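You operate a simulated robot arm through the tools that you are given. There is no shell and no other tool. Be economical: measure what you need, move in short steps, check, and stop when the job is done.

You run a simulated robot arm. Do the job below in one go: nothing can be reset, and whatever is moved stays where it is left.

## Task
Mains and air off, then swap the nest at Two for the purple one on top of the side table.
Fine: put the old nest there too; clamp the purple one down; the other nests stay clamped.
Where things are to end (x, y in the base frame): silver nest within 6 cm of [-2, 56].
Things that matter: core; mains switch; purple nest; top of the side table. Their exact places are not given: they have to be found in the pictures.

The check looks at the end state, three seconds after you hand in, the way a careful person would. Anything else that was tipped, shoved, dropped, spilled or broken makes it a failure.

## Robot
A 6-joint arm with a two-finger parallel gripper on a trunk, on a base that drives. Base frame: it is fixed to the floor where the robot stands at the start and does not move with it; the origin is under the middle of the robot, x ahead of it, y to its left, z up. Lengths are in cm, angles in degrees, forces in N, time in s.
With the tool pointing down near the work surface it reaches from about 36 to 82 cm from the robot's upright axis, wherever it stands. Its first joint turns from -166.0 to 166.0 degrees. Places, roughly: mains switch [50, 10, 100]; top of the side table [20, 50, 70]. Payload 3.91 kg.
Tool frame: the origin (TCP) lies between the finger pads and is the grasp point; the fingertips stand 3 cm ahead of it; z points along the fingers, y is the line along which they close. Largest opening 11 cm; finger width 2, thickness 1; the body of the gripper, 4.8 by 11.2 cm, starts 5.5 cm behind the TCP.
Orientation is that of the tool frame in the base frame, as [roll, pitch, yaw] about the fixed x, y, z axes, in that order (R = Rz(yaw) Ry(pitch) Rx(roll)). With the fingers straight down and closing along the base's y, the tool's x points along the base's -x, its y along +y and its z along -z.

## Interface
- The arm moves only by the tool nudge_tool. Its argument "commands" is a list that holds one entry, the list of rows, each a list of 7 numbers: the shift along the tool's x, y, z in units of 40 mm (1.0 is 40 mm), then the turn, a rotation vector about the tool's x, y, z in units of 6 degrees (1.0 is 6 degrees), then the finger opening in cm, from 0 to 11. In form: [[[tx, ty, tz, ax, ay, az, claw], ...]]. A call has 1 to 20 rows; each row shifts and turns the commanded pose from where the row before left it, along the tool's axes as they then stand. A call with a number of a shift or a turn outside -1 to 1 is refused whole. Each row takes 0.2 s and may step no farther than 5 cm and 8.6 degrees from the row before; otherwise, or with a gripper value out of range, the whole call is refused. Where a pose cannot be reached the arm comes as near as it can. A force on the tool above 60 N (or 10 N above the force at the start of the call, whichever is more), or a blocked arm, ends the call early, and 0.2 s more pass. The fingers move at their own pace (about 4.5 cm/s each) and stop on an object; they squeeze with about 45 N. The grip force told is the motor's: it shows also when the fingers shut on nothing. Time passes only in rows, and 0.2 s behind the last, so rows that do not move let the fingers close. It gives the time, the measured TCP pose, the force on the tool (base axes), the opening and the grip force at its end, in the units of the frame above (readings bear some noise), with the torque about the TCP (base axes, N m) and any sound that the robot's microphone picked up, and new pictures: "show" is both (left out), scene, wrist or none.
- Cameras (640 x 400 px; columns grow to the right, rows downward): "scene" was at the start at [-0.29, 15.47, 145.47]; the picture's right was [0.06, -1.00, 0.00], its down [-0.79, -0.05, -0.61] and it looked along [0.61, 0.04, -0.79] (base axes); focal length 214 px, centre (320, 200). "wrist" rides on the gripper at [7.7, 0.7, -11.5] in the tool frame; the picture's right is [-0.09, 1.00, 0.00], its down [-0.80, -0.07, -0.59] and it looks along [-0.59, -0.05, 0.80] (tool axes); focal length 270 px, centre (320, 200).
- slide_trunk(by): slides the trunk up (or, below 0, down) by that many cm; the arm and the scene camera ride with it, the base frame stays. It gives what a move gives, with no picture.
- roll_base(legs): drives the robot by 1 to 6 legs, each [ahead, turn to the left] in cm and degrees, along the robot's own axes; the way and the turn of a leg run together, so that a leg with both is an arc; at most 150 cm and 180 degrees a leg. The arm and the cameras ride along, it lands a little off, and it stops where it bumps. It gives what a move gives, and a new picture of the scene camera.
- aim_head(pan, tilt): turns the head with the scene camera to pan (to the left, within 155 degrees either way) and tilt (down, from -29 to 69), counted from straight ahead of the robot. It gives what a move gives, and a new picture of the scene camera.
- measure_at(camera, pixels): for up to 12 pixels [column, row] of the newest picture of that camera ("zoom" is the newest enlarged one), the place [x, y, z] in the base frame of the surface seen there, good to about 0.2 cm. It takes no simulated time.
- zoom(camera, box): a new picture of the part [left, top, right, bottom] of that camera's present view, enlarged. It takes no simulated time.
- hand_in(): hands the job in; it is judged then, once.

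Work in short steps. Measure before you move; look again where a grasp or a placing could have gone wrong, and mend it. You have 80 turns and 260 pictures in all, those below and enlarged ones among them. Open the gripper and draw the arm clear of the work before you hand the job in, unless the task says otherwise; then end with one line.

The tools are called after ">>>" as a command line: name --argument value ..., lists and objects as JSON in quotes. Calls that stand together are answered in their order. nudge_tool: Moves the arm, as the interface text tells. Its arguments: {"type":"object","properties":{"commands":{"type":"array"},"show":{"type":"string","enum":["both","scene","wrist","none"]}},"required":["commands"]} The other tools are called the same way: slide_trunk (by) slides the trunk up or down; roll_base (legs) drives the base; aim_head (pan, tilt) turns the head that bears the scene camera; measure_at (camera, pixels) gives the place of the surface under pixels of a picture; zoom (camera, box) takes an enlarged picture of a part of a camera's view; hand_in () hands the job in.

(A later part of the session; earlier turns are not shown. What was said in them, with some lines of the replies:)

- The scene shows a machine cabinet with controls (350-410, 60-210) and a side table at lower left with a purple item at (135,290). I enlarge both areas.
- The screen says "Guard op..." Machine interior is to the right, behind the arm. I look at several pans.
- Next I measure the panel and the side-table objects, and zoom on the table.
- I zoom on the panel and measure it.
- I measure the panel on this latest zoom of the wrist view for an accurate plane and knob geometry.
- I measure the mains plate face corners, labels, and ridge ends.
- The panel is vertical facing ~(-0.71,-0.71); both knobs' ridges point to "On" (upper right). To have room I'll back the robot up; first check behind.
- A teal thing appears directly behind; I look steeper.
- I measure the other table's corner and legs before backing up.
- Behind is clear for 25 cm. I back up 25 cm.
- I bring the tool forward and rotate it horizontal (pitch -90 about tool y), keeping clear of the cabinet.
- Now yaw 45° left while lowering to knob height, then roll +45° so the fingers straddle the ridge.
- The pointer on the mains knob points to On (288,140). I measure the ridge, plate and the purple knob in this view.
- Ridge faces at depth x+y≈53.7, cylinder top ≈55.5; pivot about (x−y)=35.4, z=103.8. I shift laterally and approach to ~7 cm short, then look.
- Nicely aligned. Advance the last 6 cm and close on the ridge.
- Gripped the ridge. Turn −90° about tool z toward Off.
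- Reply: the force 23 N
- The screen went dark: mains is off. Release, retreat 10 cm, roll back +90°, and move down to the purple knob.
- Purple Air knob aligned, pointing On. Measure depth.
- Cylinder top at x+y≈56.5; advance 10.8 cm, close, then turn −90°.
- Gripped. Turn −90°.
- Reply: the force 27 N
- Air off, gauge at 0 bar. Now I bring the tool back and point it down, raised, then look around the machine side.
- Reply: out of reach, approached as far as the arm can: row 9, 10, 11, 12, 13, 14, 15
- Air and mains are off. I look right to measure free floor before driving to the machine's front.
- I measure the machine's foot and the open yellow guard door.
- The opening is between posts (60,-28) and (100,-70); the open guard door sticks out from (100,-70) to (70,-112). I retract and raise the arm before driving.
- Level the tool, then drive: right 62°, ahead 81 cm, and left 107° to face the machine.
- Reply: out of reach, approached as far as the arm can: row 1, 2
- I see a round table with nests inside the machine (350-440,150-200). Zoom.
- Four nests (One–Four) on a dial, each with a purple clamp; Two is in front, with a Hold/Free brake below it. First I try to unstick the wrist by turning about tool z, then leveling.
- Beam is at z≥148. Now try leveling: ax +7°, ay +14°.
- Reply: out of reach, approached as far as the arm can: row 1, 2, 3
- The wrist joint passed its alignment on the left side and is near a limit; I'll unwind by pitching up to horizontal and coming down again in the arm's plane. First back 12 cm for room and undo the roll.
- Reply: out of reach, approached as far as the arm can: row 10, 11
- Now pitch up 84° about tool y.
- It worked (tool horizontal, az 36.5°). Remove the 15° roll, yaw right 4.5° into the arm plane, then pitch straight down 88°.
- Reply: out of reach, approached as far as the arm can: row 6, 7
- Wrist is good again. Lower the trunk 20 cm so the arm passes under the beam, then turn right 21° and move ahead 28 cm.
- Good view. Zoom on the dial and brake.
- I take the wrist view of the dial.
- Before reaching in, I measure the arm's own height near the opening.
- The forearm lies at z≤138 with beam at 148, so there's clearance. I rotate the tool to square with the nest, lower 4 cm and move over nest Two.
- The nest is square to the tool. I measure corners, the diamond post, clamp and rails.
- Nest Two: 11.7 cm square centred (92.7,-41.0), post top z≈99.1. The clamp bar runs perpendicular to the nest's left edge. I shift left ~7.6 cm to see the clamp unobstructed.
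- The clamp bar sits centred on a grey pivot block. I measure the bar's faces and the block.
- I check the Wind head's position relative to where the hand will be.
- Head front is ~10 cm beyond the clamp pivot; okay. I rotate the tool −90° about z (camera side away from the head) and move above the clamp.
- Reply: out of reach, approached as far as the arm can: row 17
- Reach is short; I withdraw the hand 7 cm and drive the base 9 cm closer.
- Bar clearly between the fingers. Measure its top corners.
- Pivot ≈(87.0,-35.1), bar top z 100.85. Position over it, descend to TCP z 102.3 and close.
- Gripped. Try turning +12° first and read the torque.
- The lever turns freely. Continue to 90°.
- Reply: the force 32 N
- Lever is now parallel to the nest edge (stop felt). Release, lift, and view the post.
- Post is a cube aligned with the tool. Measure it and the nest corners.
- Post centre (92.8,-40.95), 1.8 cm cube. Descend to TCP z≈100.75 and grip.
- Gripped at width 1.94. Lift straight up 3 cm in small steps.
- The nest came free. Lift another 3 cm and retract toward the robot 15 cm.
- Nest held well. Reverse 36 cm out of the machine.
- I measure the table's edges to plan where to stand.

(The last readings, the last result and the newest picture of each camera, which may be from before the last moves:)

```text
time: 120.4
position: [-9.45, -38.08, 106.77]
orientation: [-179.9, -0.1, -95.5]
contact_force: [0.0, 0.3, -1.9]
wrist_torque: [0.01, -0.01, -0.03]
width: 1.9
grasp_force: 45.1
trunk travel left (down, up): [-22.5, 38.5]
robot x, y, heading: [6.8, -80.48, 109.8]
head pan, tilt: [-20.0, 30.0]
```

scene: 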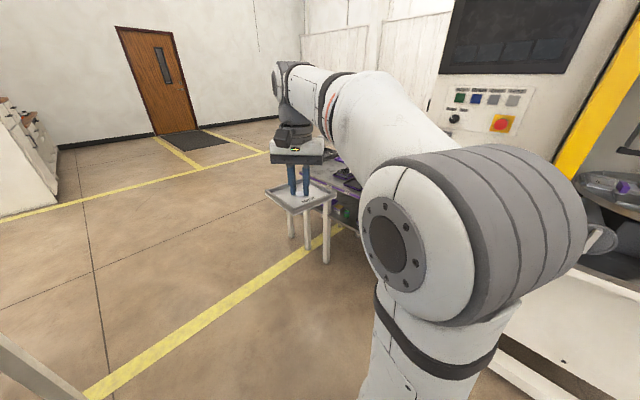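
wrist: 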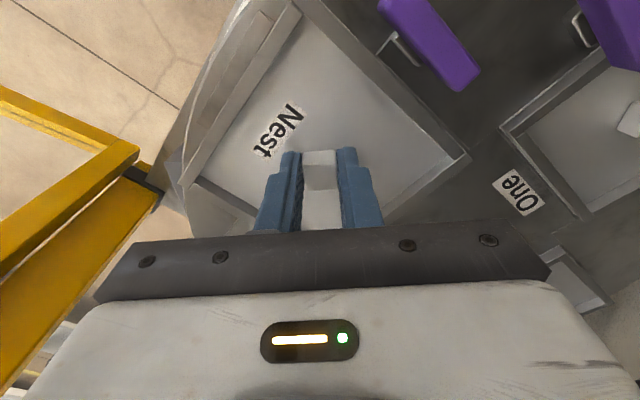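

Path is clear. Turn to heading 113°, drive 108 cm, then turn right 66° to face the side table.

>>> roll_base --legs '[[0, 3], [108, 0], [0, -66]]'

>>> aim_head --pan 5 --tilt 45

```text
time: 129.2
position: [-2.68, 51.32, 106.85]
orientation: [-179.9, 0.0, -160.2]
contact_force: [-1.1, 1.0, -1.1]
wrist_torque: [-0.03, -0.02, -0.06]
width: 1.94
grasp_force: 45.4
trunk travel left (down, up): [-22.5, 38.5]
robot x, y, heading: [-35.32, 19.79, 45.6]
head pan, tilt: [-20.0, 30.0]
```

scene: 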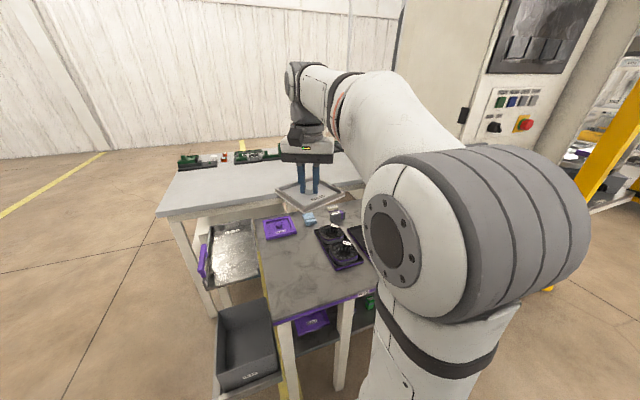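

```text
time: 130.1
position: [-2.75, 51.38, 106.9]
orientation: [-180.0, -0.1, -160.2]
contact_force: [-0.4, 0.6, -0.6]
wrist_torque: [0.01, 0.03, 0.02]
width: 1.91
grasp_force: 45.0
trunk travel left (down, up): [-22.5, 38.5]
robot x, y, heading: [-35.32, 20.25, 45.8]
head pan, tilt: [5.0, 45.0]
```

scene: 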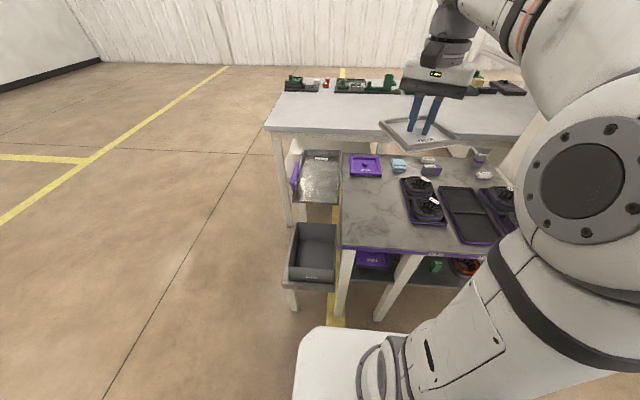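

I zoom on and measure the free table area and the purple nest.

>>> zoom --camera "scene" --box '[320, 130, 460, 260]'

>>> measure_at --camera "scene" --pixels '[[343, 246], [343, 155], [345, 200], [410, 222], [403, 180], [365, 200], [352, 178], [381, 176], [365, 166], [350, 156], [378, 156], [372, 220]]'

```text
3.08 times, centred on (390, 195) of scene
```

zoom: 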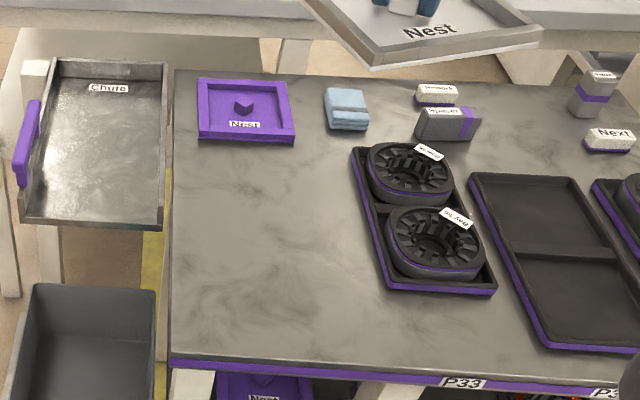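

```text
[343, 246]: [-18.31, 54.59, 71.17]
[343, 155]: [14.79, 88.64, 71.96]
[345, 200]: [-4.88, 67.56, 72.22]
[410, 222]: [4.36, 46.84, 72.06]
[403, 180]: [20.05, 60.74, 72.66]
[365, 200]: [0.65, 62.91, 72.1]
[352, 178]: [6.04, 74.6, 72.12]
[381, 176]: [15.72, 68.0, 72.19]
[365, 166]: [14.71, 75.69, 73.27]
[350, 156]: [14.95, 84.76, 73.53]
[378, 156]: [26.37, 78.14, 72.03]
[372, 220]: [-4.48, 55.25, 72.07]
```

The free area is clear around (-2,56). Rotate the nest square with the table, shift over the target and descend to ~z 79.

>>> nudge_tool --commands '[[[0, 0, 0, 0, 0, 0.825, 0], [0, 0, 0, 0, 0, 0.825, 0], [0, 0, 0, 0, 0, 0.825, 0], [0, 0, 0, 0, 0, 0.825, 0], [-0.095, 0.58, 0, 0, 0, 0, 0], [-0.095, 0.58, 0, 0, 0, 0, 0], [0, 0, 1, 0, 0, 0, 0], [0, 0, 1, 0, 0, 0, 0], [0, 0, 1, 0, 0, 0, 0], [0, 0, 1, 0, 0, 0, 0], [0, 0, 1, 0, 0, 0, 0], [0, 0, 1, 0, 0, 0, 0], [0, 0, 0.9, 0, 0, 0, 0]]]'

```text
time: 132.9
position: [-1.67, 55.93, 79.2]
orientation: [-179.9, 0.0, -179.9]
contact_force: [-0.1, 0.2, -0.8]
wrist_torque: [0.03, -0.03, -0.04]
width: 1.94
grasp_force: 44.7
trunk travel left (down, up): [-22.5, 38.5]
robot x, y, heading: [-35.49, 19.85, 45.3]
head pan, tilt: [5.0, 45.0]
```

scene: 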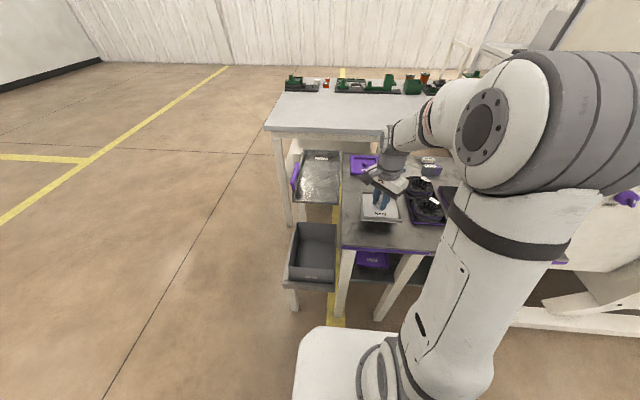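
wrist: 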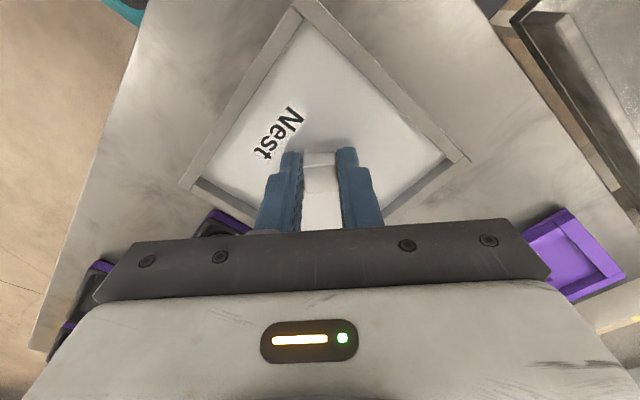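

Clear of the trays. Lower the last 3.2 cm gently.

>>> nudge_tool --commands '[[[0, 0, 0.3, 0, 0, 0, 0], [0, 0, 0.25, 0, 0, 0, 0], [0, 0, 0.15, 0, 0, 0, 0], [0, 0, 0.08, 0, 0, 0, 0]]]' --show "wrist"

>>> zoom --camera "scene" --box '[335, 150, 435, 250]'

```text
time: 133.9
position: [-2.03, 56.0, 76.14]
orientation: [-179.9, -0.1, -180.0]
contact_force: [0.0, 0.5, -1.5]
wrist_torque: [-0.01, 0.0, 0.01]
width: 1.95
grasp_force: 45.4
trunk travel left (down, up): [-22.5, 38.5]
robot x, y, heading: [-35.31, 20.44, 45.6]
head pan, tilt: [5.0, 45.0]
```

wrist: 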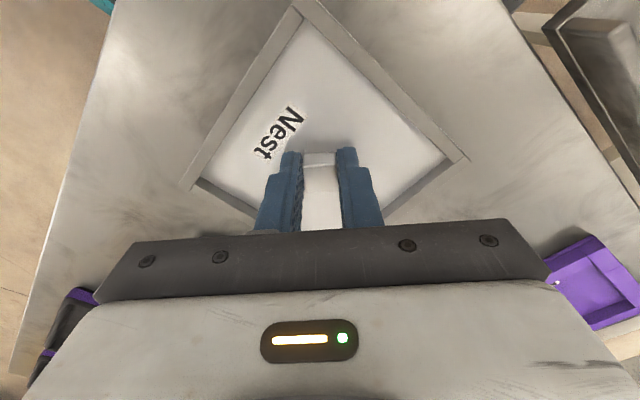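

```text
4.00 times, centred on (385, 200) of scene
```

zoom: 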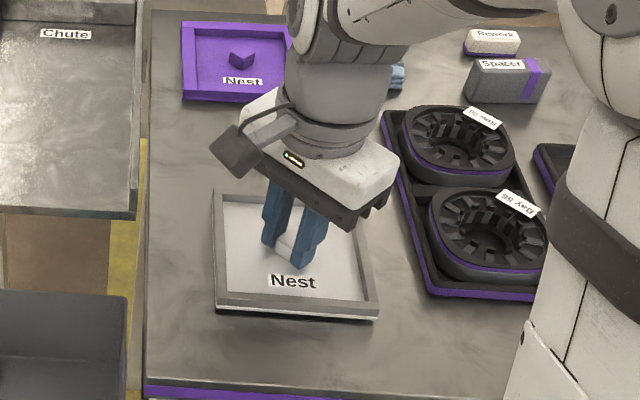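

Almost touching. Two more 0.2 cm steps.

>>> nudge_tool --commands '[[[0, 0, 0.05, 0, 0, 0, 0], [0, 0, 0.04, 0, 0, 0, 0], [0, 0, 0, 0, 0, 0, 0]]]' --show "none"

```text
time: 134.7
position: [-1.9, 55.89, 75.83]
orientation: [-179.9, 0.0, -180.0]
contact_force: [-0.4, -0.9, -1.7]
wrist_torque: [0.02, 0.01, 0.02]
width: 1.92
grasp_force: 44.9
trunk travel left (down, up): [-22.5, 38.5]
robot x, y, heading: [-35.74, 20.2, 45.4]
head pan, tilt: [5.0, 45.0]
```

>>> nudge_tool --commands '[[[0, 0, 0.04, 0, 0, 0, 0], [0, 0, 0.04, 0, 0, 0, 0], [0, 0, 0, 0, 0, 0, 0]]]' --show "none"

```text
time: 135.5
position: [-1.85, 55.91, 75.61]
orientation: [179.9, 0.1, -179.9]
contact_force: [-2.1, 1.6, 23.4]
wrist_torque: [0.0, 0.79, -0.04]
width: 1.95
grasp_force: 44.8
trunk travel left (down, up): [-22.5, 38.5]
robot x, y, heading: [-35.28, 19.59, 45.6]
head pan, tilt: [5.0, 45.0]
```

Contact felt (23 N). Release and lift, then move toward the purple nest at ~(15.5,76) for a look.

>>> nudge_tool --commands '[[[0, 0, -0.03, 0, 0, 0, 0], [0, 0, 0, 0, 0, 0, 4], [0, 0, 0, 0, 0, 0, 4], [0, 0, 0, 0, 0, 0, 4], [0, 0, -0.5, 0, 0, 0, 5], [0, 0, -1, 0, 0, 0, 5], [0, 0, -1, 0, 0, 0, 5], [-0.9, 0.7, 0, 0, 0, 0, 5], [-0.9, 0.7, 0, 0, 0, 0, 5], [-0.9, 0.9, 0, 0, 0, 0, 5], [-0.9, 0.9, 0, 0, 0, 0, 5], [-0.5, 0.9, 0, 0, 0, 0, 5]]]'

>>> zoom --camera "wrist" --box '[180, 30, 460, 230]'

```text
refused: row 10 steps farther than a row can; nothing moved
```

```text
2.00 times, centred on (320, 130) of wrist
```

zoom: 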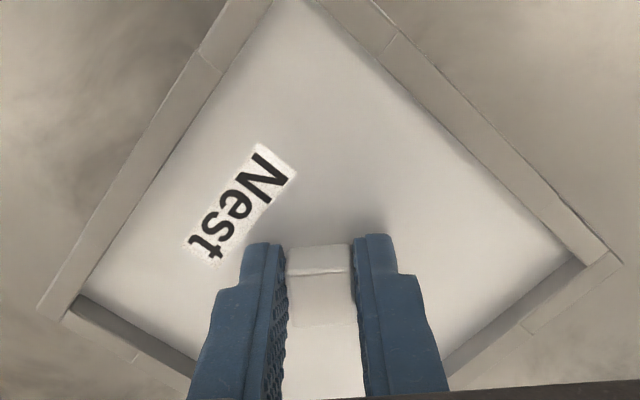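

Row 10 stepped too far; same motion with smaller steps.

>>> nudge_tool --commands '[[[0, 0, -0.03, 0, 0, 0, 0], [0, 0, 0, 0, 0, 0, 4], [0, 0, 0, 0, 0, 0, 4], [0, 0, 0, 0, 0, 0, 4], [0, 0, -0.5, 0, 0, 0, 4], [0, 0, -1, 0, 0, 0, 5], [0, 0, -1, 0, 0, 0, 5], [-0.7, 0.75, 0, 0, 0, 0, 5], [-0.7, 0.75, 0, 0, 0, 0, 5], [-0.7, 0.75, 0, 0, 0, 0, 5], [-0.7, 0.75, 0, 0, 0, 0, 5], [-0.7, 0.75, 0, 0, 0, 0, 5], [-0.5, 0.8, 0, 0, 0, 0, 5]]]'

>>> zoom --camera "wrist" --box '[180, 30, 460, 230]'

```text
time: 138.3
position: [14.08, 74.31, 85.49]
orientation: [-180.0, 0.0, -179.9]
contact_force: [-0.4, -0.1, 0.3]
wrist_torque: [0.02, -0.01, 0.01]
width: 5.03
grasp_force: 0.1
trunk travel left (down, up): [-22.5, 38.5]
robot x, y, heading: [-35.35, 19.93, 45.3]
head pan, tilt: [5.0, 45.0]
```

scene: 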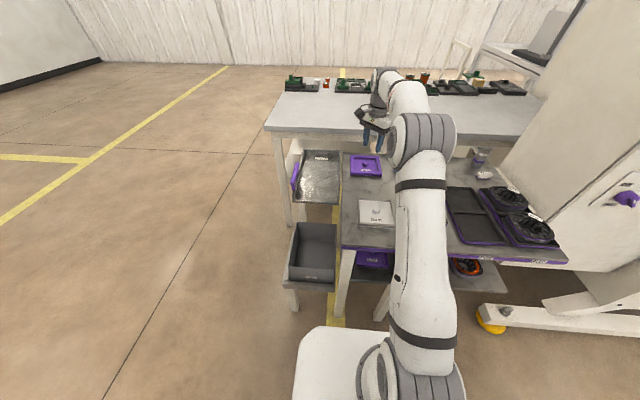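
wrist: 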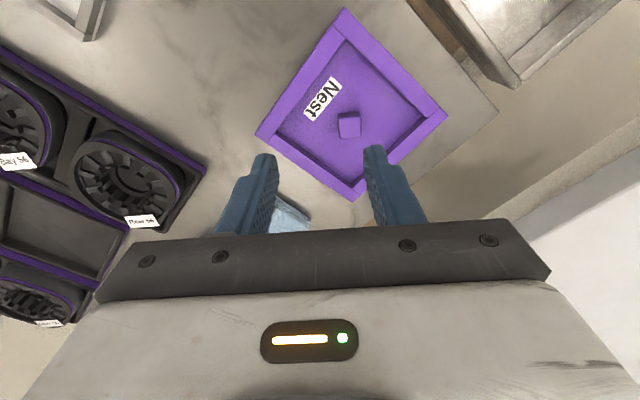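

```text
2.00 times, centred on (320, 130) of wrist
```

zoom: 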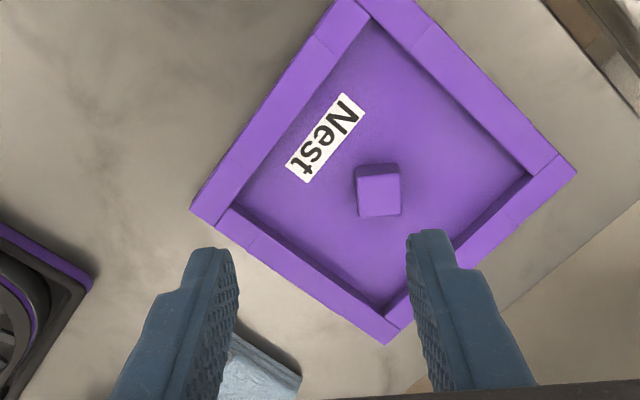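

Measure the purple nest's corners and post.

>>> measure_at --camera "zoom" --pixels '[[197, 208], [358, 3], [572, 172], [388, 338], [358, 195], [400, 195], [378, 178], [380, 213], [378, 168], [378, 195], [380, 250], [300, 230]]'

```text
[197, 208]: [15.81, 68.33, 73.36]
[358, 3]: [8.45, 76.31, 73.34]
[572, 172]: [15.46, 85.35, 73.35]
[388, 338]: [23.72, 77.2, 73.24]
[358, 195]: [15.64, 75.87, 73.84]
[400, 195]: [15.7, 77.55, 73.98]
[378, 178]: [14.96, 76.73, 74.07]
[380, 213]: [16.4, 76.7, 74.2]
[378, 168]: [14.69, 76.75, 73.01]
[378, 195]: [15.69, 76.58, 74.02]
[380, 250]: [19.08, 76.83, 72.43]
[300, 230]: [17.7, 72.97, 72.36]
```

Post centre (15.65,76.7), top 74.1. Move over, descend to TCP z≈75.7 and grip.

>>> nudge_tool --commands '[[[-0.39, 0.6, 0, 0, 0, 0, 5], [0, 0, 0.9, 0, 0, 0, 5], [0, 0, 0.9, 0, 0, 0, 5], [0, 0, 0.4, 0, 0, 0, 5], [0, 0, 0.23, 0, 0, 0, 5], [0, 0, 0, 0, 0, 0, 5]]]' --show "wrist"

```text
time: 139.7
position: [15.73, 76.68, 75.87]
orientation: [-180.0, 0.0, -180.0]
contact_force: [-1.0, 0.3, -0.3]
wrist_torque: [0.01, 0.0, -0.01]
width: 5.02
grasp_force: 0.0
trunk travel left (down, up): [-22.5, 38.5]
robot x, y, heading: [-35.23, 20.12, 45.6]
head pan, tilt: [5.0, 45.0]
```

wrist: 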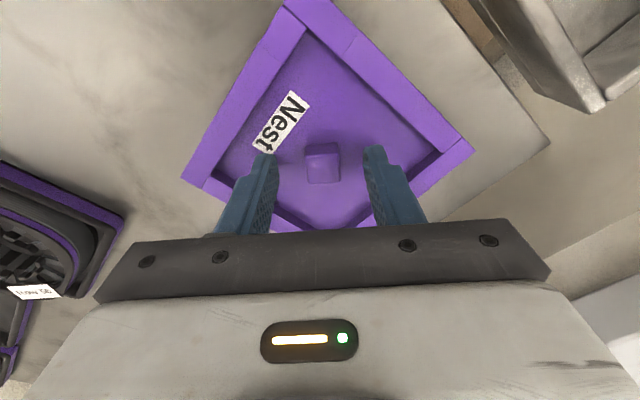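

Good. Down 0.15, close, then lift and check.

>>> nudge_tool --commands '[[[0, 0, 0.04, 0, 0, 0, 5], [0, 0, 0, 0, 0, 0, 0], [0, 0, 0, 0, 0, 0, 0], [0, 0, 0, 0, 0, 0, 0], [0, 0, 0, 0, 0, 0, 0], [0, 0, 0, 0, 0, 0, 0]]]' --show "none"

>>> nudge_tool --commands '[[[0, 0, -0.2, 0, 0, 0, 0], [0, 0, -0.4, 0, 0, 0, 0], [0, 0, -0.4, 0, 0, 0, 0]]]' --show "wrist"

>>> zoom --camera "scene" --box '[335, 100, 435, 250]'

```text
time: 141.1
position: [15.7, 76.68, 75.71]
orientation: [-179.9, 0.0, -180.0]
contact_force: [-0.2, 0.8, -0.3]
wrist_torque: [0.06, -0.01, 0.01]
width: 1.93
grasp_force: 45.2
trunk travel left (down, up): [-22.5, 38.5]
robot x, y, heading: [-34.95, 20.14, 45.7]
head pan, tilt: [5.0, 45.0]
```

```text
time: 141.9
position: [15.77, 76.49, 79.54]
orientation: [-179.9, 0.0, 179.9]
contact_force: [-0.1, 0.7, -1.8]
wrist_torque: [0.0, -0.01, 0.01]
width: 1.91
grasp_force: 45.3
trunk travel left (down, up): [-22.5, 38.5]
robot x, y, heading: [-34.83, 20.49, 45.3]
head pan, tilt: [5.0, 45.0]
```

wrist: 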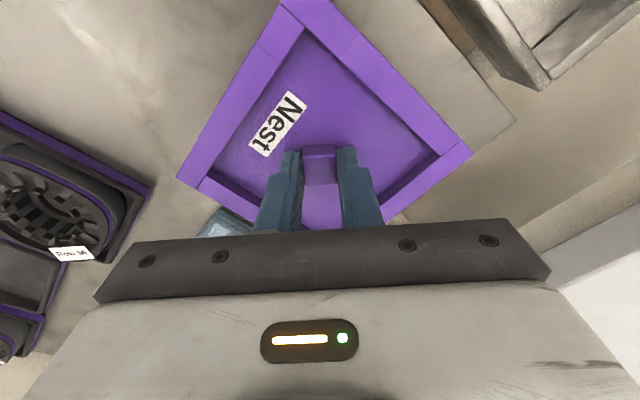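

```text
2.67 times, centred on (385, 175) of scene
```

zoom: 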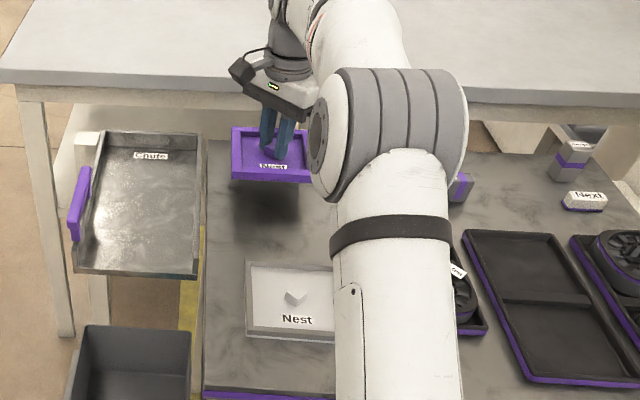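

Holding the purple nest, silver is at its spot. Lift 27 cm and retract 30 cm.

>>> nudge_tool --commands '[[[0, 0, -1, 0, 0, 0, 0], [0, 0, -1, 0, 0, 0, 0], [0, 0, -1, 0, 0, 0, 0], [0, 0, -1, 0, 0, 0, 0], [0, 0, -1, 0, 0, 0, 0], [0, 0, -1, 0, 0, 0, 0], [0, 0, -0.85, 0, 0, 0, 0], [0.63, -0.69, 0, 0, 0, 0, 0], [0.63, -0.69, 0, 0, 0, 0, 0], [0.63, -0.69, 0, 0, 0, 0, 0], [0.63, -0.69, 0, 0, 0, 0, 0], [0.63, -0.69, 0, 0, 0, 0, 0], [0.63, -0.69, 0, 0, 0, 0, 0], [0.63, -0.69, 0, 0, 0, 0, 0], [0.63, -0.69, 0, 0, 0, 0, 0]]]' --show "none"

>>> zoom --camera "wrist" --box '[0, 0, 640, 400]'

```text
time: 145.1
position: [-8.73, 49.7, 103.16]
orientation: [-179.9, 0.0, -180.0]
contact_force: [0.4, 0.3, -1.1]
wrist_torque: [0.02, 0.01, -0.03]
width: 1.92
grasp_force: 45.1
out of reach, approached as far as the arm can: row 4, 5, 6, 7
trunk travel left (down, up): [-22.5, 38.5]
robot x, y, heading: [-35.04, 19.92, 45.9]
head pan, tilt: [5.0, 45.0]
```

```text
1.00 times, centred on (320, 200) of wrist
```

zoom: 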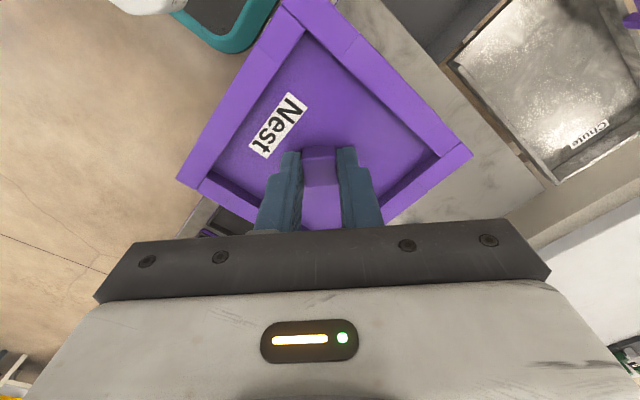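

Raise to z≈107 and drive the reverse route: left 67°, back 108 cm, right 88°.

>>> nudge_tool --commands '[[[0, 0, -0.95, 0, 0, 0, 0]]]' --show "none"

>>> roll_base --legs '[[0, 67], [-108, 0], [0, -88]]'

>>> aim_head --pan 8 --tilt 20

```text
time: 145.5
position: [-8.92, 49.75, 107.04]
orientation: [-179.9, -0.2, -180.0]
contact_force: [-0.8, 0.4, -2.1]
wrist_torque: [-0.03, 0.03, 0.0]
width: 1.92
grasp_force: 44.8
trunk travel left (down, up): [-22.5, 38.5]
robot x, y, heading: [-35.4, 19.83, 45.4]
head pan, tilt: [5.0, 45.0]
```

```text
time: 157.8
position: [42.99, -61.2, 107.1]
orientation: [-179.9, 0.0, 158.7]
contact_force: [-0.7, 0.1, -1.6]
wrist_torque: [0.0, -0.03, 0.05]
width: 1.93
grasp_force: 44.9
trunk travel left (down, up): [-22.5, 38.5]
robot x, y, heading: [7.19, -78.59, 24.7]
head pan, tilt: [5.0, 45.0]
```

scene: 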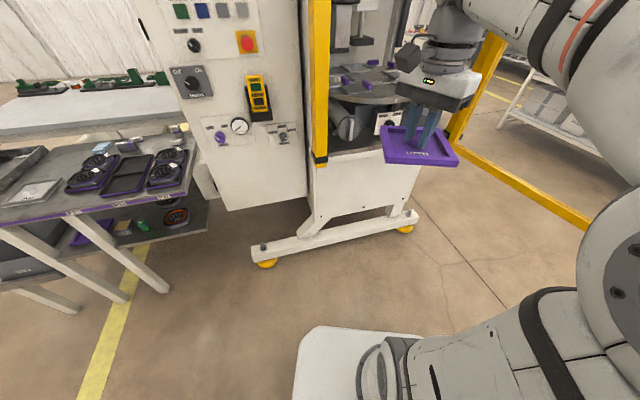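

```text
time: 158.7
position: [42.98, -61.14, 107.1]
orientation: [-179.9, 0.0, 158.9]
contact_force: [-0.2, 0.7, -1.6]
wrist_torque: [0.01, 0.03, -0.01]
width: 1.92
grasp_force: 45.2
trunk travel left (down, up): [-22.5, 38.5]
robot x, y, heading: [7.0, -78.56, 24.8]
head pan, tilt: [8.0, 20.0]
```

scene: 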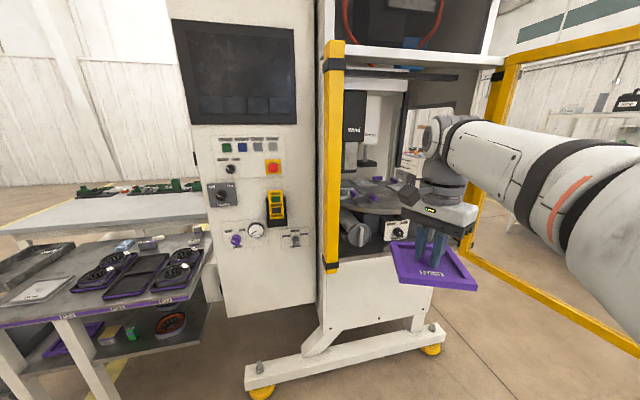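

Rotate the nest back square (−23° about z), then turn right 2° and drive in 34 cm.

>>> nudge_tool --commands '[[[0, 0, 0, 0, 0, -0.95, 0], [0, 0, 0, 0, 0, -0.95, 0], [0, 0, 0, 0, 0, -0.95, 0], [0, 0, 0, 0, 0, -0.95, 0]]]' --show "none"

>>> roll_base --legs '[[0, -2], [34, 0]]'

>>> zoom --camera "scene" --box '[310, 150, 470, 270]'

>>> zoom --camera "wrist" --box '[0, 0, 640, 400]'

```text
time: 159.7
position: [43.09, -61.2, 107.13]
orientation: [-179.9, 0.0, -178.3]
contact_force: [0.1, -0.9, -1.7]
wrist_torque: [-0.02, -0.04, -0.03]
width: 1.94
grasp_force: 45.5
trunk travel left (down, up): [-22.5, 38.5]
robot x, y, heading: [7.42, -78.16, 24.8]
head pan, tilt: [8.0, 20.0]
```

```text
time: 162.3
position: [74.94, -49.31, 107.03]
orientation: [-180.0, 0.1, 179.5]
contact_force: [0.4, -0.4, -0.8]
wrist_torque: [0.0, 0.01, 0.02]
width: 1.92
grasp_force: 45.0
trunk travel left (down, up): [-22.5, 38.5]
robot x, y, heading: [38.58, -64.94, 22.5]
head pan, tilt: [8.0, 20.0]
```

scene: 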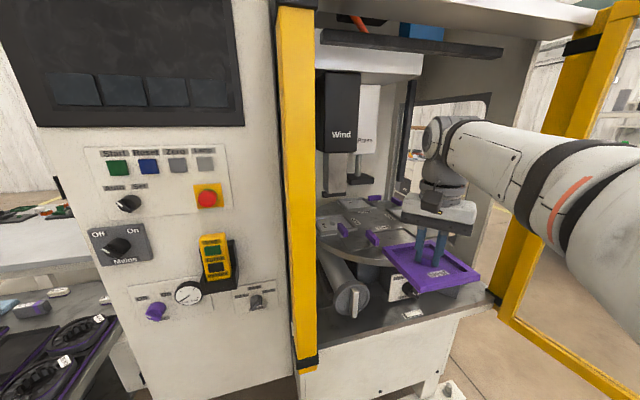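

```text
3.33 times, centred on (390, 210) of scene
```

zoom: 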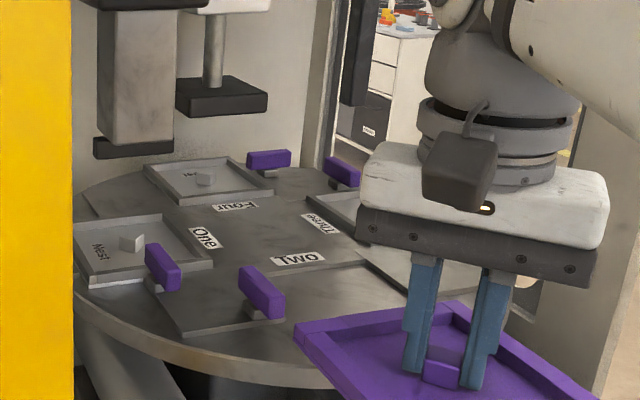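

```text
1.00 times, centred on (320, 200) of wrist
```

zoom: 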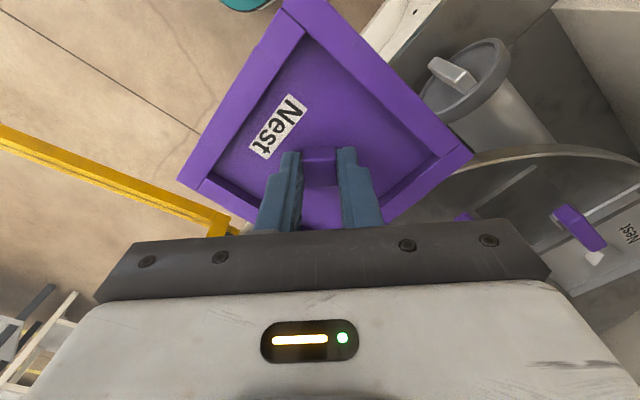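

I verify the dial hasn't turned by measuring the Two clamp and fences.

>>> measure_at --camera "zoom" --pixels '[[246, 272], [278, 310], [262, 288], [300, 259], [360, 260], [290, 325], [290, 290], [185, 335], [131, 243]]'

```text
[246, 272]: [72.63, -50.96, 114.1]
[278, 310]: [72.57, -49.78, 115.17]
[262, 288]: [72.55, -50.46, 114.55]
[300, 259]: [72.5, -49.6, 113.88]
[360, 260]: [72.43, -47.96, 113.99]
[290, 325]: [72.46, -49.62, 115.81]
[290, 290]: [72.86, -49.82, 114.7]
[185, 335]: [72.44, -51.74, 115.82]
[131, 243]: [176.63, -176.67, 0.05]
```

The last zoom was the wrist's; I re-zoom the scene and measure there.

>>> zoom --camera "scene" --box '[310, 150, 470, 270]'

>>> measure_at --camera "zoom" --pixels '[[246, 272], [278, 310], [262, 288], [300, 259], [360, 260], [290, 325], [290, 290], [185, 335], [131, 243], [290, 345], [320, 283], [375, 275]]'

```text
3.33 times, centred on (390, 210) of scene
```

zoom: 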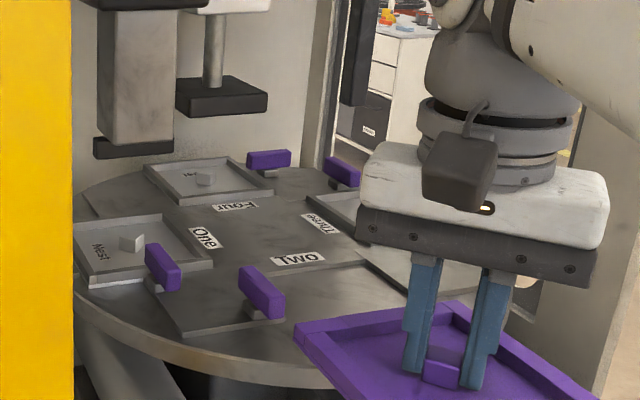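

```text
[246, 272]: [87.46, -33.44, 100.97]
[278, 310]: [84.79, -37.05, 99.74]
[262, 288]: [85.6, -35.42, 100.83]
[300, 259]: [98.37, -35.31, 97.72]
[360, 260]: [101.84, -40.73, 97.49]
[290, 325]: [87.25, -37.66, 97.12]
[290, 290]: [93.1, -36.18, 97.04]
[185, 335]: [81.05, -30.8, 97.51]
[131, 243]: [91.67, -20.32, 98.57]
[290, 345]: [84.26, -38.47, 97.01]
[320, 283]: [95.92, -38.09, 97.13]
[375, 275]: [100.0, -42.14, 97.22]
```

Seat surface z≈97.05 with raised fences at 97.5; the dial hasn't moved. Move above the seat.

>>> nudge_tool --commands '[[[-0.892, 0.418, 0, 0, 0, 0, 0], [-0.892, 0.418, 0, 0, 0, 0, 0], [-0.892, 0.418, 0, 0, 0, 0, 0], [-0.892, 0.418, 0, 0, 0, 0, 0], [-0.892, 0.418, 0, 0, 0, -0.07, 0], [0, 0, 0.5, 0, 0, 0, 0], [0, 0, 0, 0, 0, 0, 0]]]' --show "wrist"

>>> zoom --camera "scene" --box '[310, 150, 470, 270]'

>>> nudge_tool --commands '[[[0, 0, 0, 0, 0, 0, 0]]]' --show "none"

```text
time: 163.9
position: [92.98, -41.05, 104.93]
orientation: [-179.9, 0.1, 179.8]
contact_force: [0.4, -0.1, -1.5]
wrist_torque: [0.01, -0.02, 0.04]
width: 1.93
grasp_force: 45.4
trunk travel left (down, up): [-22.5, 38.5]
robot x, y, heading: [38.47, -64.77, 22.5]
head pan, tilt: [8.0, 20.0]
```

wrist: 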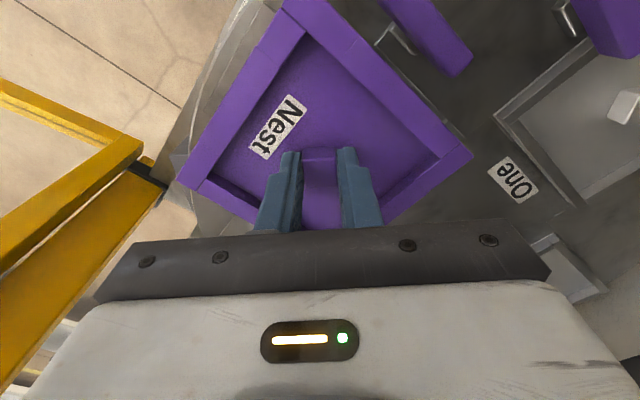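

```text
3.33 times, centred on (390, 210) of scene
```

zoom: 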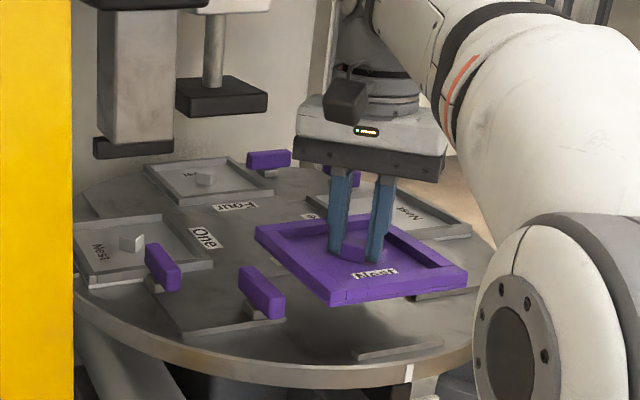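

```text
time: 164.3
position: [92.89, -41.0, 105.01]
orientation: [-179.9, -0.1, 179.8]
contact_force: [0.2, 0.0, -3.0]
wrist_torque: [0.0, 0.01, 0.03]
width: 1.91
grasp_force: 45.3
trunk travel left (down, up): [-22.5, 38.5]
robot x, y, heading: [38.67, -64.64, 22.6]
head pan, tilt: [8.0, 20.0]
```

Measure the held nest's corners to compare with the old nest's seat.

>>> measure_at --camera "wrist" --pixels '[[183, 180], [466, 155], [288, 6], [320, 155], [318, 168]]'

```text
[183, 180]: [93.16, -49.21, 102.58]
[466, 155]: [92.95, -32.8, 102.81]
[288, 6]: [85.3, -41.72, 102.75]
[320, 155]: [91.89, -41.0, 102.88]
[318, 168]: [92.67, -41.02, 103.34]
```

Centre differs by about 0.15 cm in x; correct and descend to just above the seat, then in small steps.

>>> nudge_tool --commands '[[[0.035, 0.01, 0, 0, 0, 0, 0], [0, 0, 0.5, 0, 0, 0, 0], [0, 0, 0.4, 0, 0, 0, 0], [0, 0, 0, 0, 0, 0, 0]]]' --show "wrist"

>>> nudge_tool --commands '[[[0, 0, 0.05, 0, 0, 0, 0], [0, 0, 0.05, 0, 0, 0, 0], [0, 0, 0, 0, 0, 0, 0]]]' --show "wrist"

>>> zoom --camera "wrist" --box '[160, 0, 480, 230]'

```text
time: 165.3
position: [92.71, -41.14, 101.29]
orientation: [-179.8, -0.1, 180.0]
contact_force: [0.8, 0.4, -1.7]
wrist_torque: [0.02, -0.03, 0.0]
width: 1.9
grasp_force: 44.7
trunk travel left (down, up): [-22.5, 38.5]
robot x, y, heading: [38.02, -64.78, 22.3]
head pan, tilt: [8.0, 20.0]
```

wrist: 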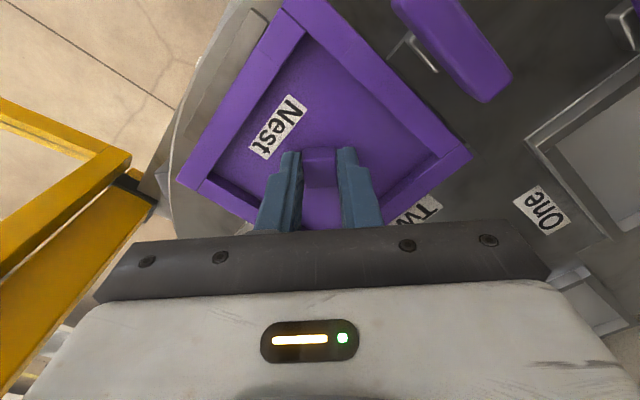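

```text
time: 166.1
position: [92.65, -41.05, 101.03]
orientation: [-179.8, -0.1, 179.9]
contact_force: [-0.5, -0.1, -1.5]
wrist_torque: [0.06, -0.03, -0.02]
width: 1.9
grasp_force: 45.1
trunk travel left (down, up): [-22.5, 38.5]
robot x, y, heading: [38.29, -64.9, 22.4]
head pan, tilt: [8.0, 20.0]
```

wrist: 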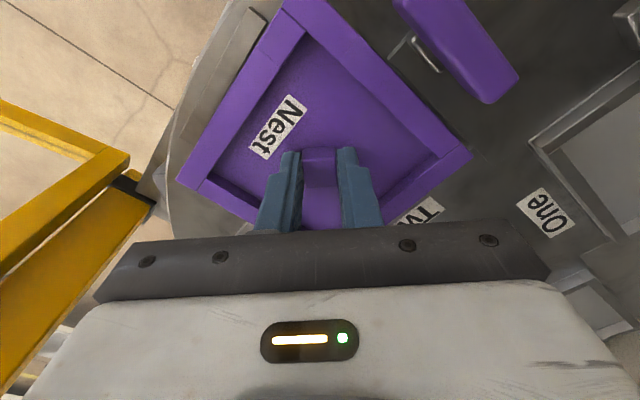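

```text
1.74 times, centred on (320, 115) of wrist
```

zoom: 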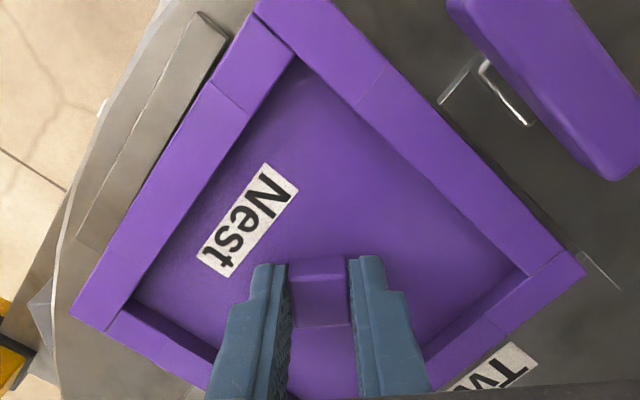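

No contact yet; continue down 0.3 cm.

>>> nudge_tool --commands '[[[0, 0, 0.04, 0, 0, 0, 0], [0, 0, 0.04, 0, 0, 0, 0], [0, 0, 0, 0, 0, 0, 0]]]' --show "none"

```text
time: 166.9
position: [92.8, -41.06, 100.49]
orientation: [-179.9, -0.1, 180.0]
contact_force: [0.1, 0.6, -1.1]
wrist_torque: [0.04, -0.04, -0.01]
width: 1.92
grasp_force: 45.1
trunk travel left (down, up): [-22.5, 38.5]
robot x, y, heading: [38.62, -64.8, 22.6]
head pan, tilt: [8.0, 20.0]
```

Into the pocket without resistance; continue until contact.

>>> nudge_tool --commands '[[[0, 0, 0.025, 0, 0, 0, 0], [0, 0, 0.025, 0, 0, 0, 0], [0, 0, 0, 0, 0, 0, 0]]]' --show "wrist"

>>> zoom --camera "wrist" --box '[160, 0, 480, 230]'

>>> zoom --camera "scene" --box '[310, 170, 450, 270]'

```text
time: 167.7
position: [92.72, -41.07, 100.55]
orientation: [179.9, 0.1, 179.9]
contact_force: [5.6, 0.4, 15.2]
wrist_torque: [-0.01, 0.61, -0.03]
width: 1.92
grasp_force: 44.8
trunk travel left (down, up): [-22.5, 38.5]
robot x, y, heading: [38.9, -64.72, 22.5]
head pan, tilt: [8.0, 20.0]
```

wrist: 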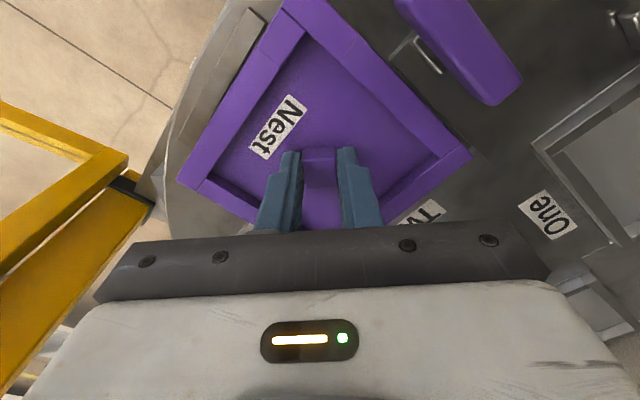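

```text
1.74 times, centred on (320, 115) of wrist
```

zoom: 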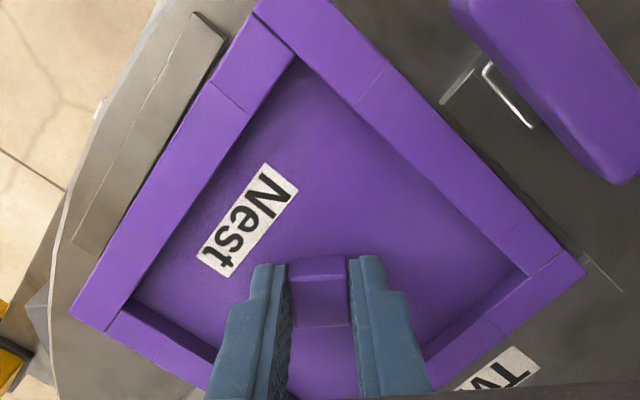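

```text
4.00 times, centred on (380, 220) of scene
5 turns are left
```

zoom: 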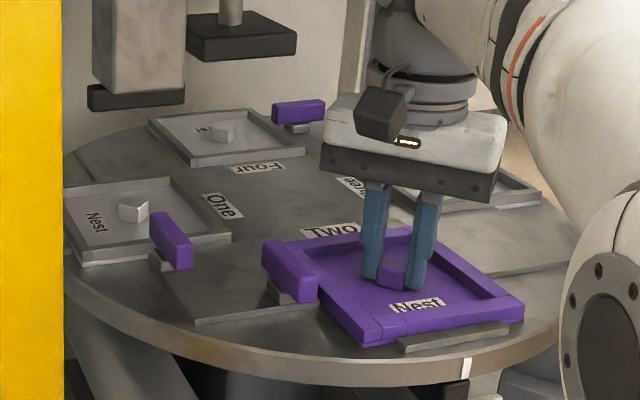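

The nest is seated (15 N contact, rim flush in the pocket). With few turns left: release, lift, turn to −135°, move over the Two clamp and grip it.

>>> nudge_tool --commands '[[[0, 0, 0, 0, 0, 0, 4], [0, 0, 0, 0, 0, 0, 4], [0, 0, 0, 0, 0, 0, 4], [0, 0, -1, 0, 0, 0, 4], [0, 0, -1, 0, 0, -0.9375, 4], [0, 0, 0, 0, 0, -0.9375, 4], [0, 0, 0, 0, 0, -0.9375, 4], [0, 0, 0, 0, 0, -0.9375, 4], [0, 0, 0, 0, 0, -0.9375, 4], [0, 0, 0, 0, 0, -0.9375, 4], [0, 0, 0, 0, 0, -0.9375, 4], [0, 0, 0, 0, 0, -0.9375, 4], [-0.01, 0.69, 0, 0, 0, 0, 4], [-0.01, 0.69, 0, 0, 0, 0, 4], [0, 0.69, 0, 0, 0, 0, 4], [0, 0, 0.7, 0, 0, 0, 4], [0, 0, 0.6, 0, 0, 0, 4], [0, 0, 0.25, 0, 0, 0, 4], [0, 0, 0, 0, 0, 0, 0], [0, 0, 0, 0, 0, 0, 0]]]' --show "both"

```text
time: 171.9
position: [86.95, -34.96, 102.25]
orientation: [-180.0, -0.1, -135.0]
contact_force: [-5.3, 3.0, -1.8]
wrist_torque: [0.25, -0.04, 0.47]
width: 1.49
grasp_force: 29.1
trunk travel left (down, up): [-22.5, 38.5]
robot x, y, heading: [38.5, -65.07, 22.5]
head pan, tilt: [8.0, 20.0]
4 turns are left
```

scene: 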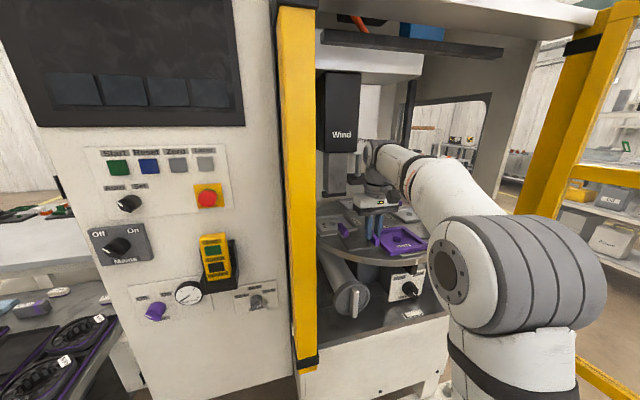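
wrist: 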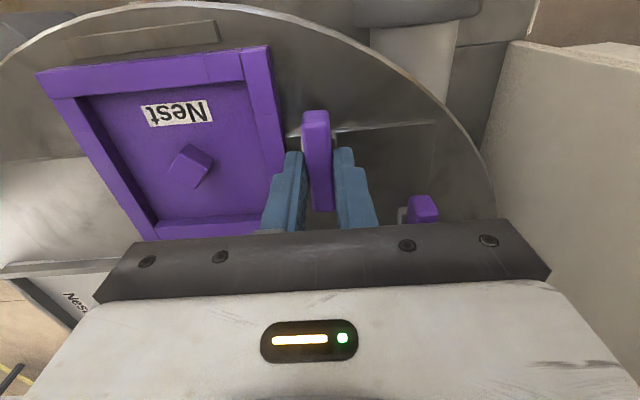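

Lever gripped, nest in place. Turn it −90° back over the nest edge, release and lift.

>>> nudge_tool --commands '[[[0, 0, 0, 0, 0, -1, 0], [0, 0, 0, 0, 0, -1, 0], [0, 0, 0, 0, 0, -1, 0], [0, 0, 0, 0, 0, -1, 0], [0, 0, 0, 0, 0, -1, 0], [0, 0, 0, 0, 0, -1, 0], [0, 0, 0, 0, 0, -1, 0], [0, 0, 0, 0, 0, -1, 0], [0, 0, 0, 0, 0, -1, 0], [0, 0, 0, 0, 0, -1, 0], [0, 0, 0, 0, 0, -1, 0], [0, 0, 0, 0, 0, -1, 0], [0, 0, 0, 0, 0, -1, 0], [0, 0, 0, 0, 0, -1, 0], [0, 0, 0, 0, 0, -1, 0], [0, 0, 0, 0, 0, 0, 4], [0, 0, 0, 0, 0, 0, 4], [0, 0, 0, 0, 0, 0, 4], [0, 0, -0.8, 0, 0, 0, 5], [0, 0, -0.8, 0, 0, 0, 5]]]' --show "both"

```text
time: 176.1
position: [87.01, -35.09, 108.56]
orientation: [179.7, 0.1, -45.1]
contact_force: [0.1, -0.8, -0.7]
wrist_torque: [-0.02, 0.02, 0.02]
width: 5.0
grasp_force: 0.0
trunk travel left (down, up): [-22.5, 38.5]
robot x, y, heading: [38.22, -64.93, 22.4]
head pan, tilt: [8.0, 20.0]
3 turns are left
```

scene: 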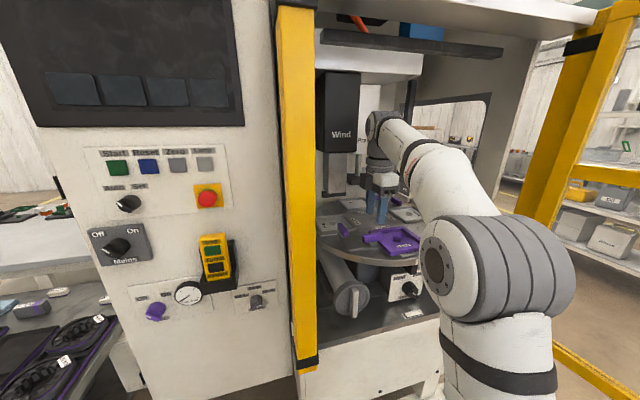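
wrist: 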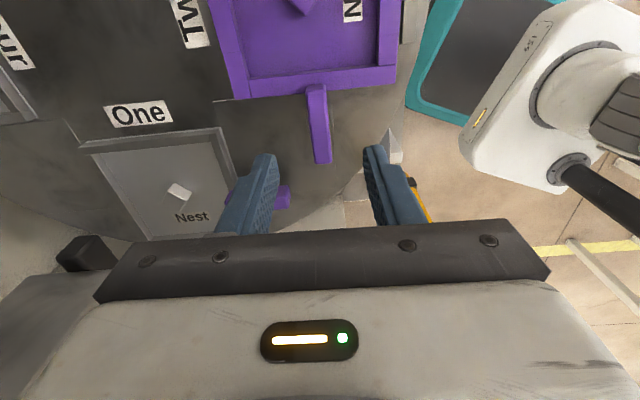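

The clamp bar now overlaps the purple nest's rim, square as before. Draw the arm clear of the dial.

>>> nudge_tool --commands '[[[0, 0.9, 0, 0, 0, 0, 5], [0, 0.9, 0, 0, 0, 0, 5], [0, 0.9, 0, 0, 0, 0, 8], [0, 0.9, 0, 0, 0, 0, 8], [0, 0.9, 0, 0, 0, 0, 8], [0, 0.6, 0, 0, 0, 0, 8]]]' --show "both"

```text
time: 177.5
position: [72.44, -49.67, 108.66]
orientation: [179.9, 0.1, -45.1]
contact_force: [-1.0, -0.3, -0.2]
wrist_torque: [-0.01, 0.0, 0.02]
width: 8.02
grasp_force: 0.1
trunk travel left (down, up): [-22.5, 38.5]
robot x, y, heading: [38.57, -64.75, 22.5]
head pan, tilt: [8.0, 20.0]
2 turns are left
```

scene: 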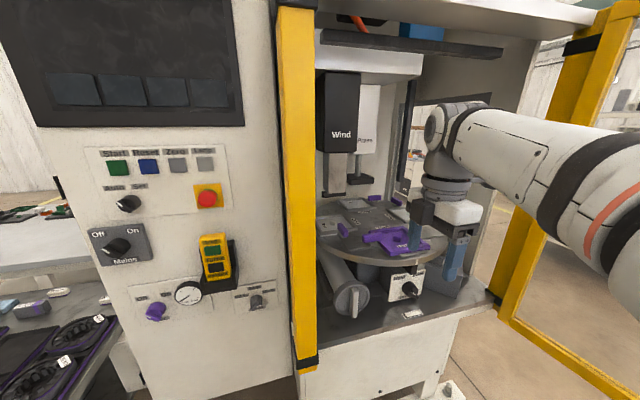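
wrist: 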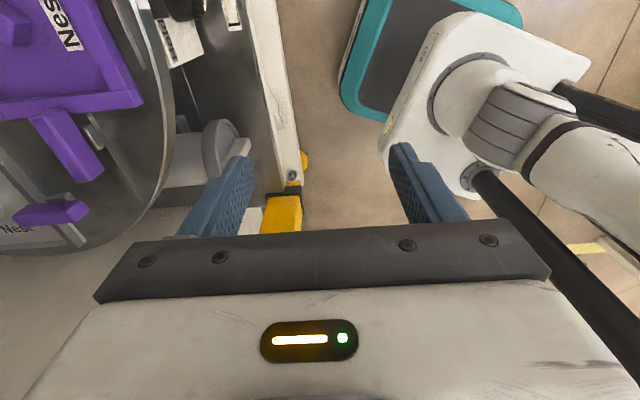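

The purple nest is clamped at Two, the arm is clear and the gripper open. Handing in.

>>> hand_in

```text
The job is handed in.
```

Mains and air are off. The purple nest is clamped at Two, the silver nest is on the side table at about (-2, 56), and I left the other nests' clamps alone.
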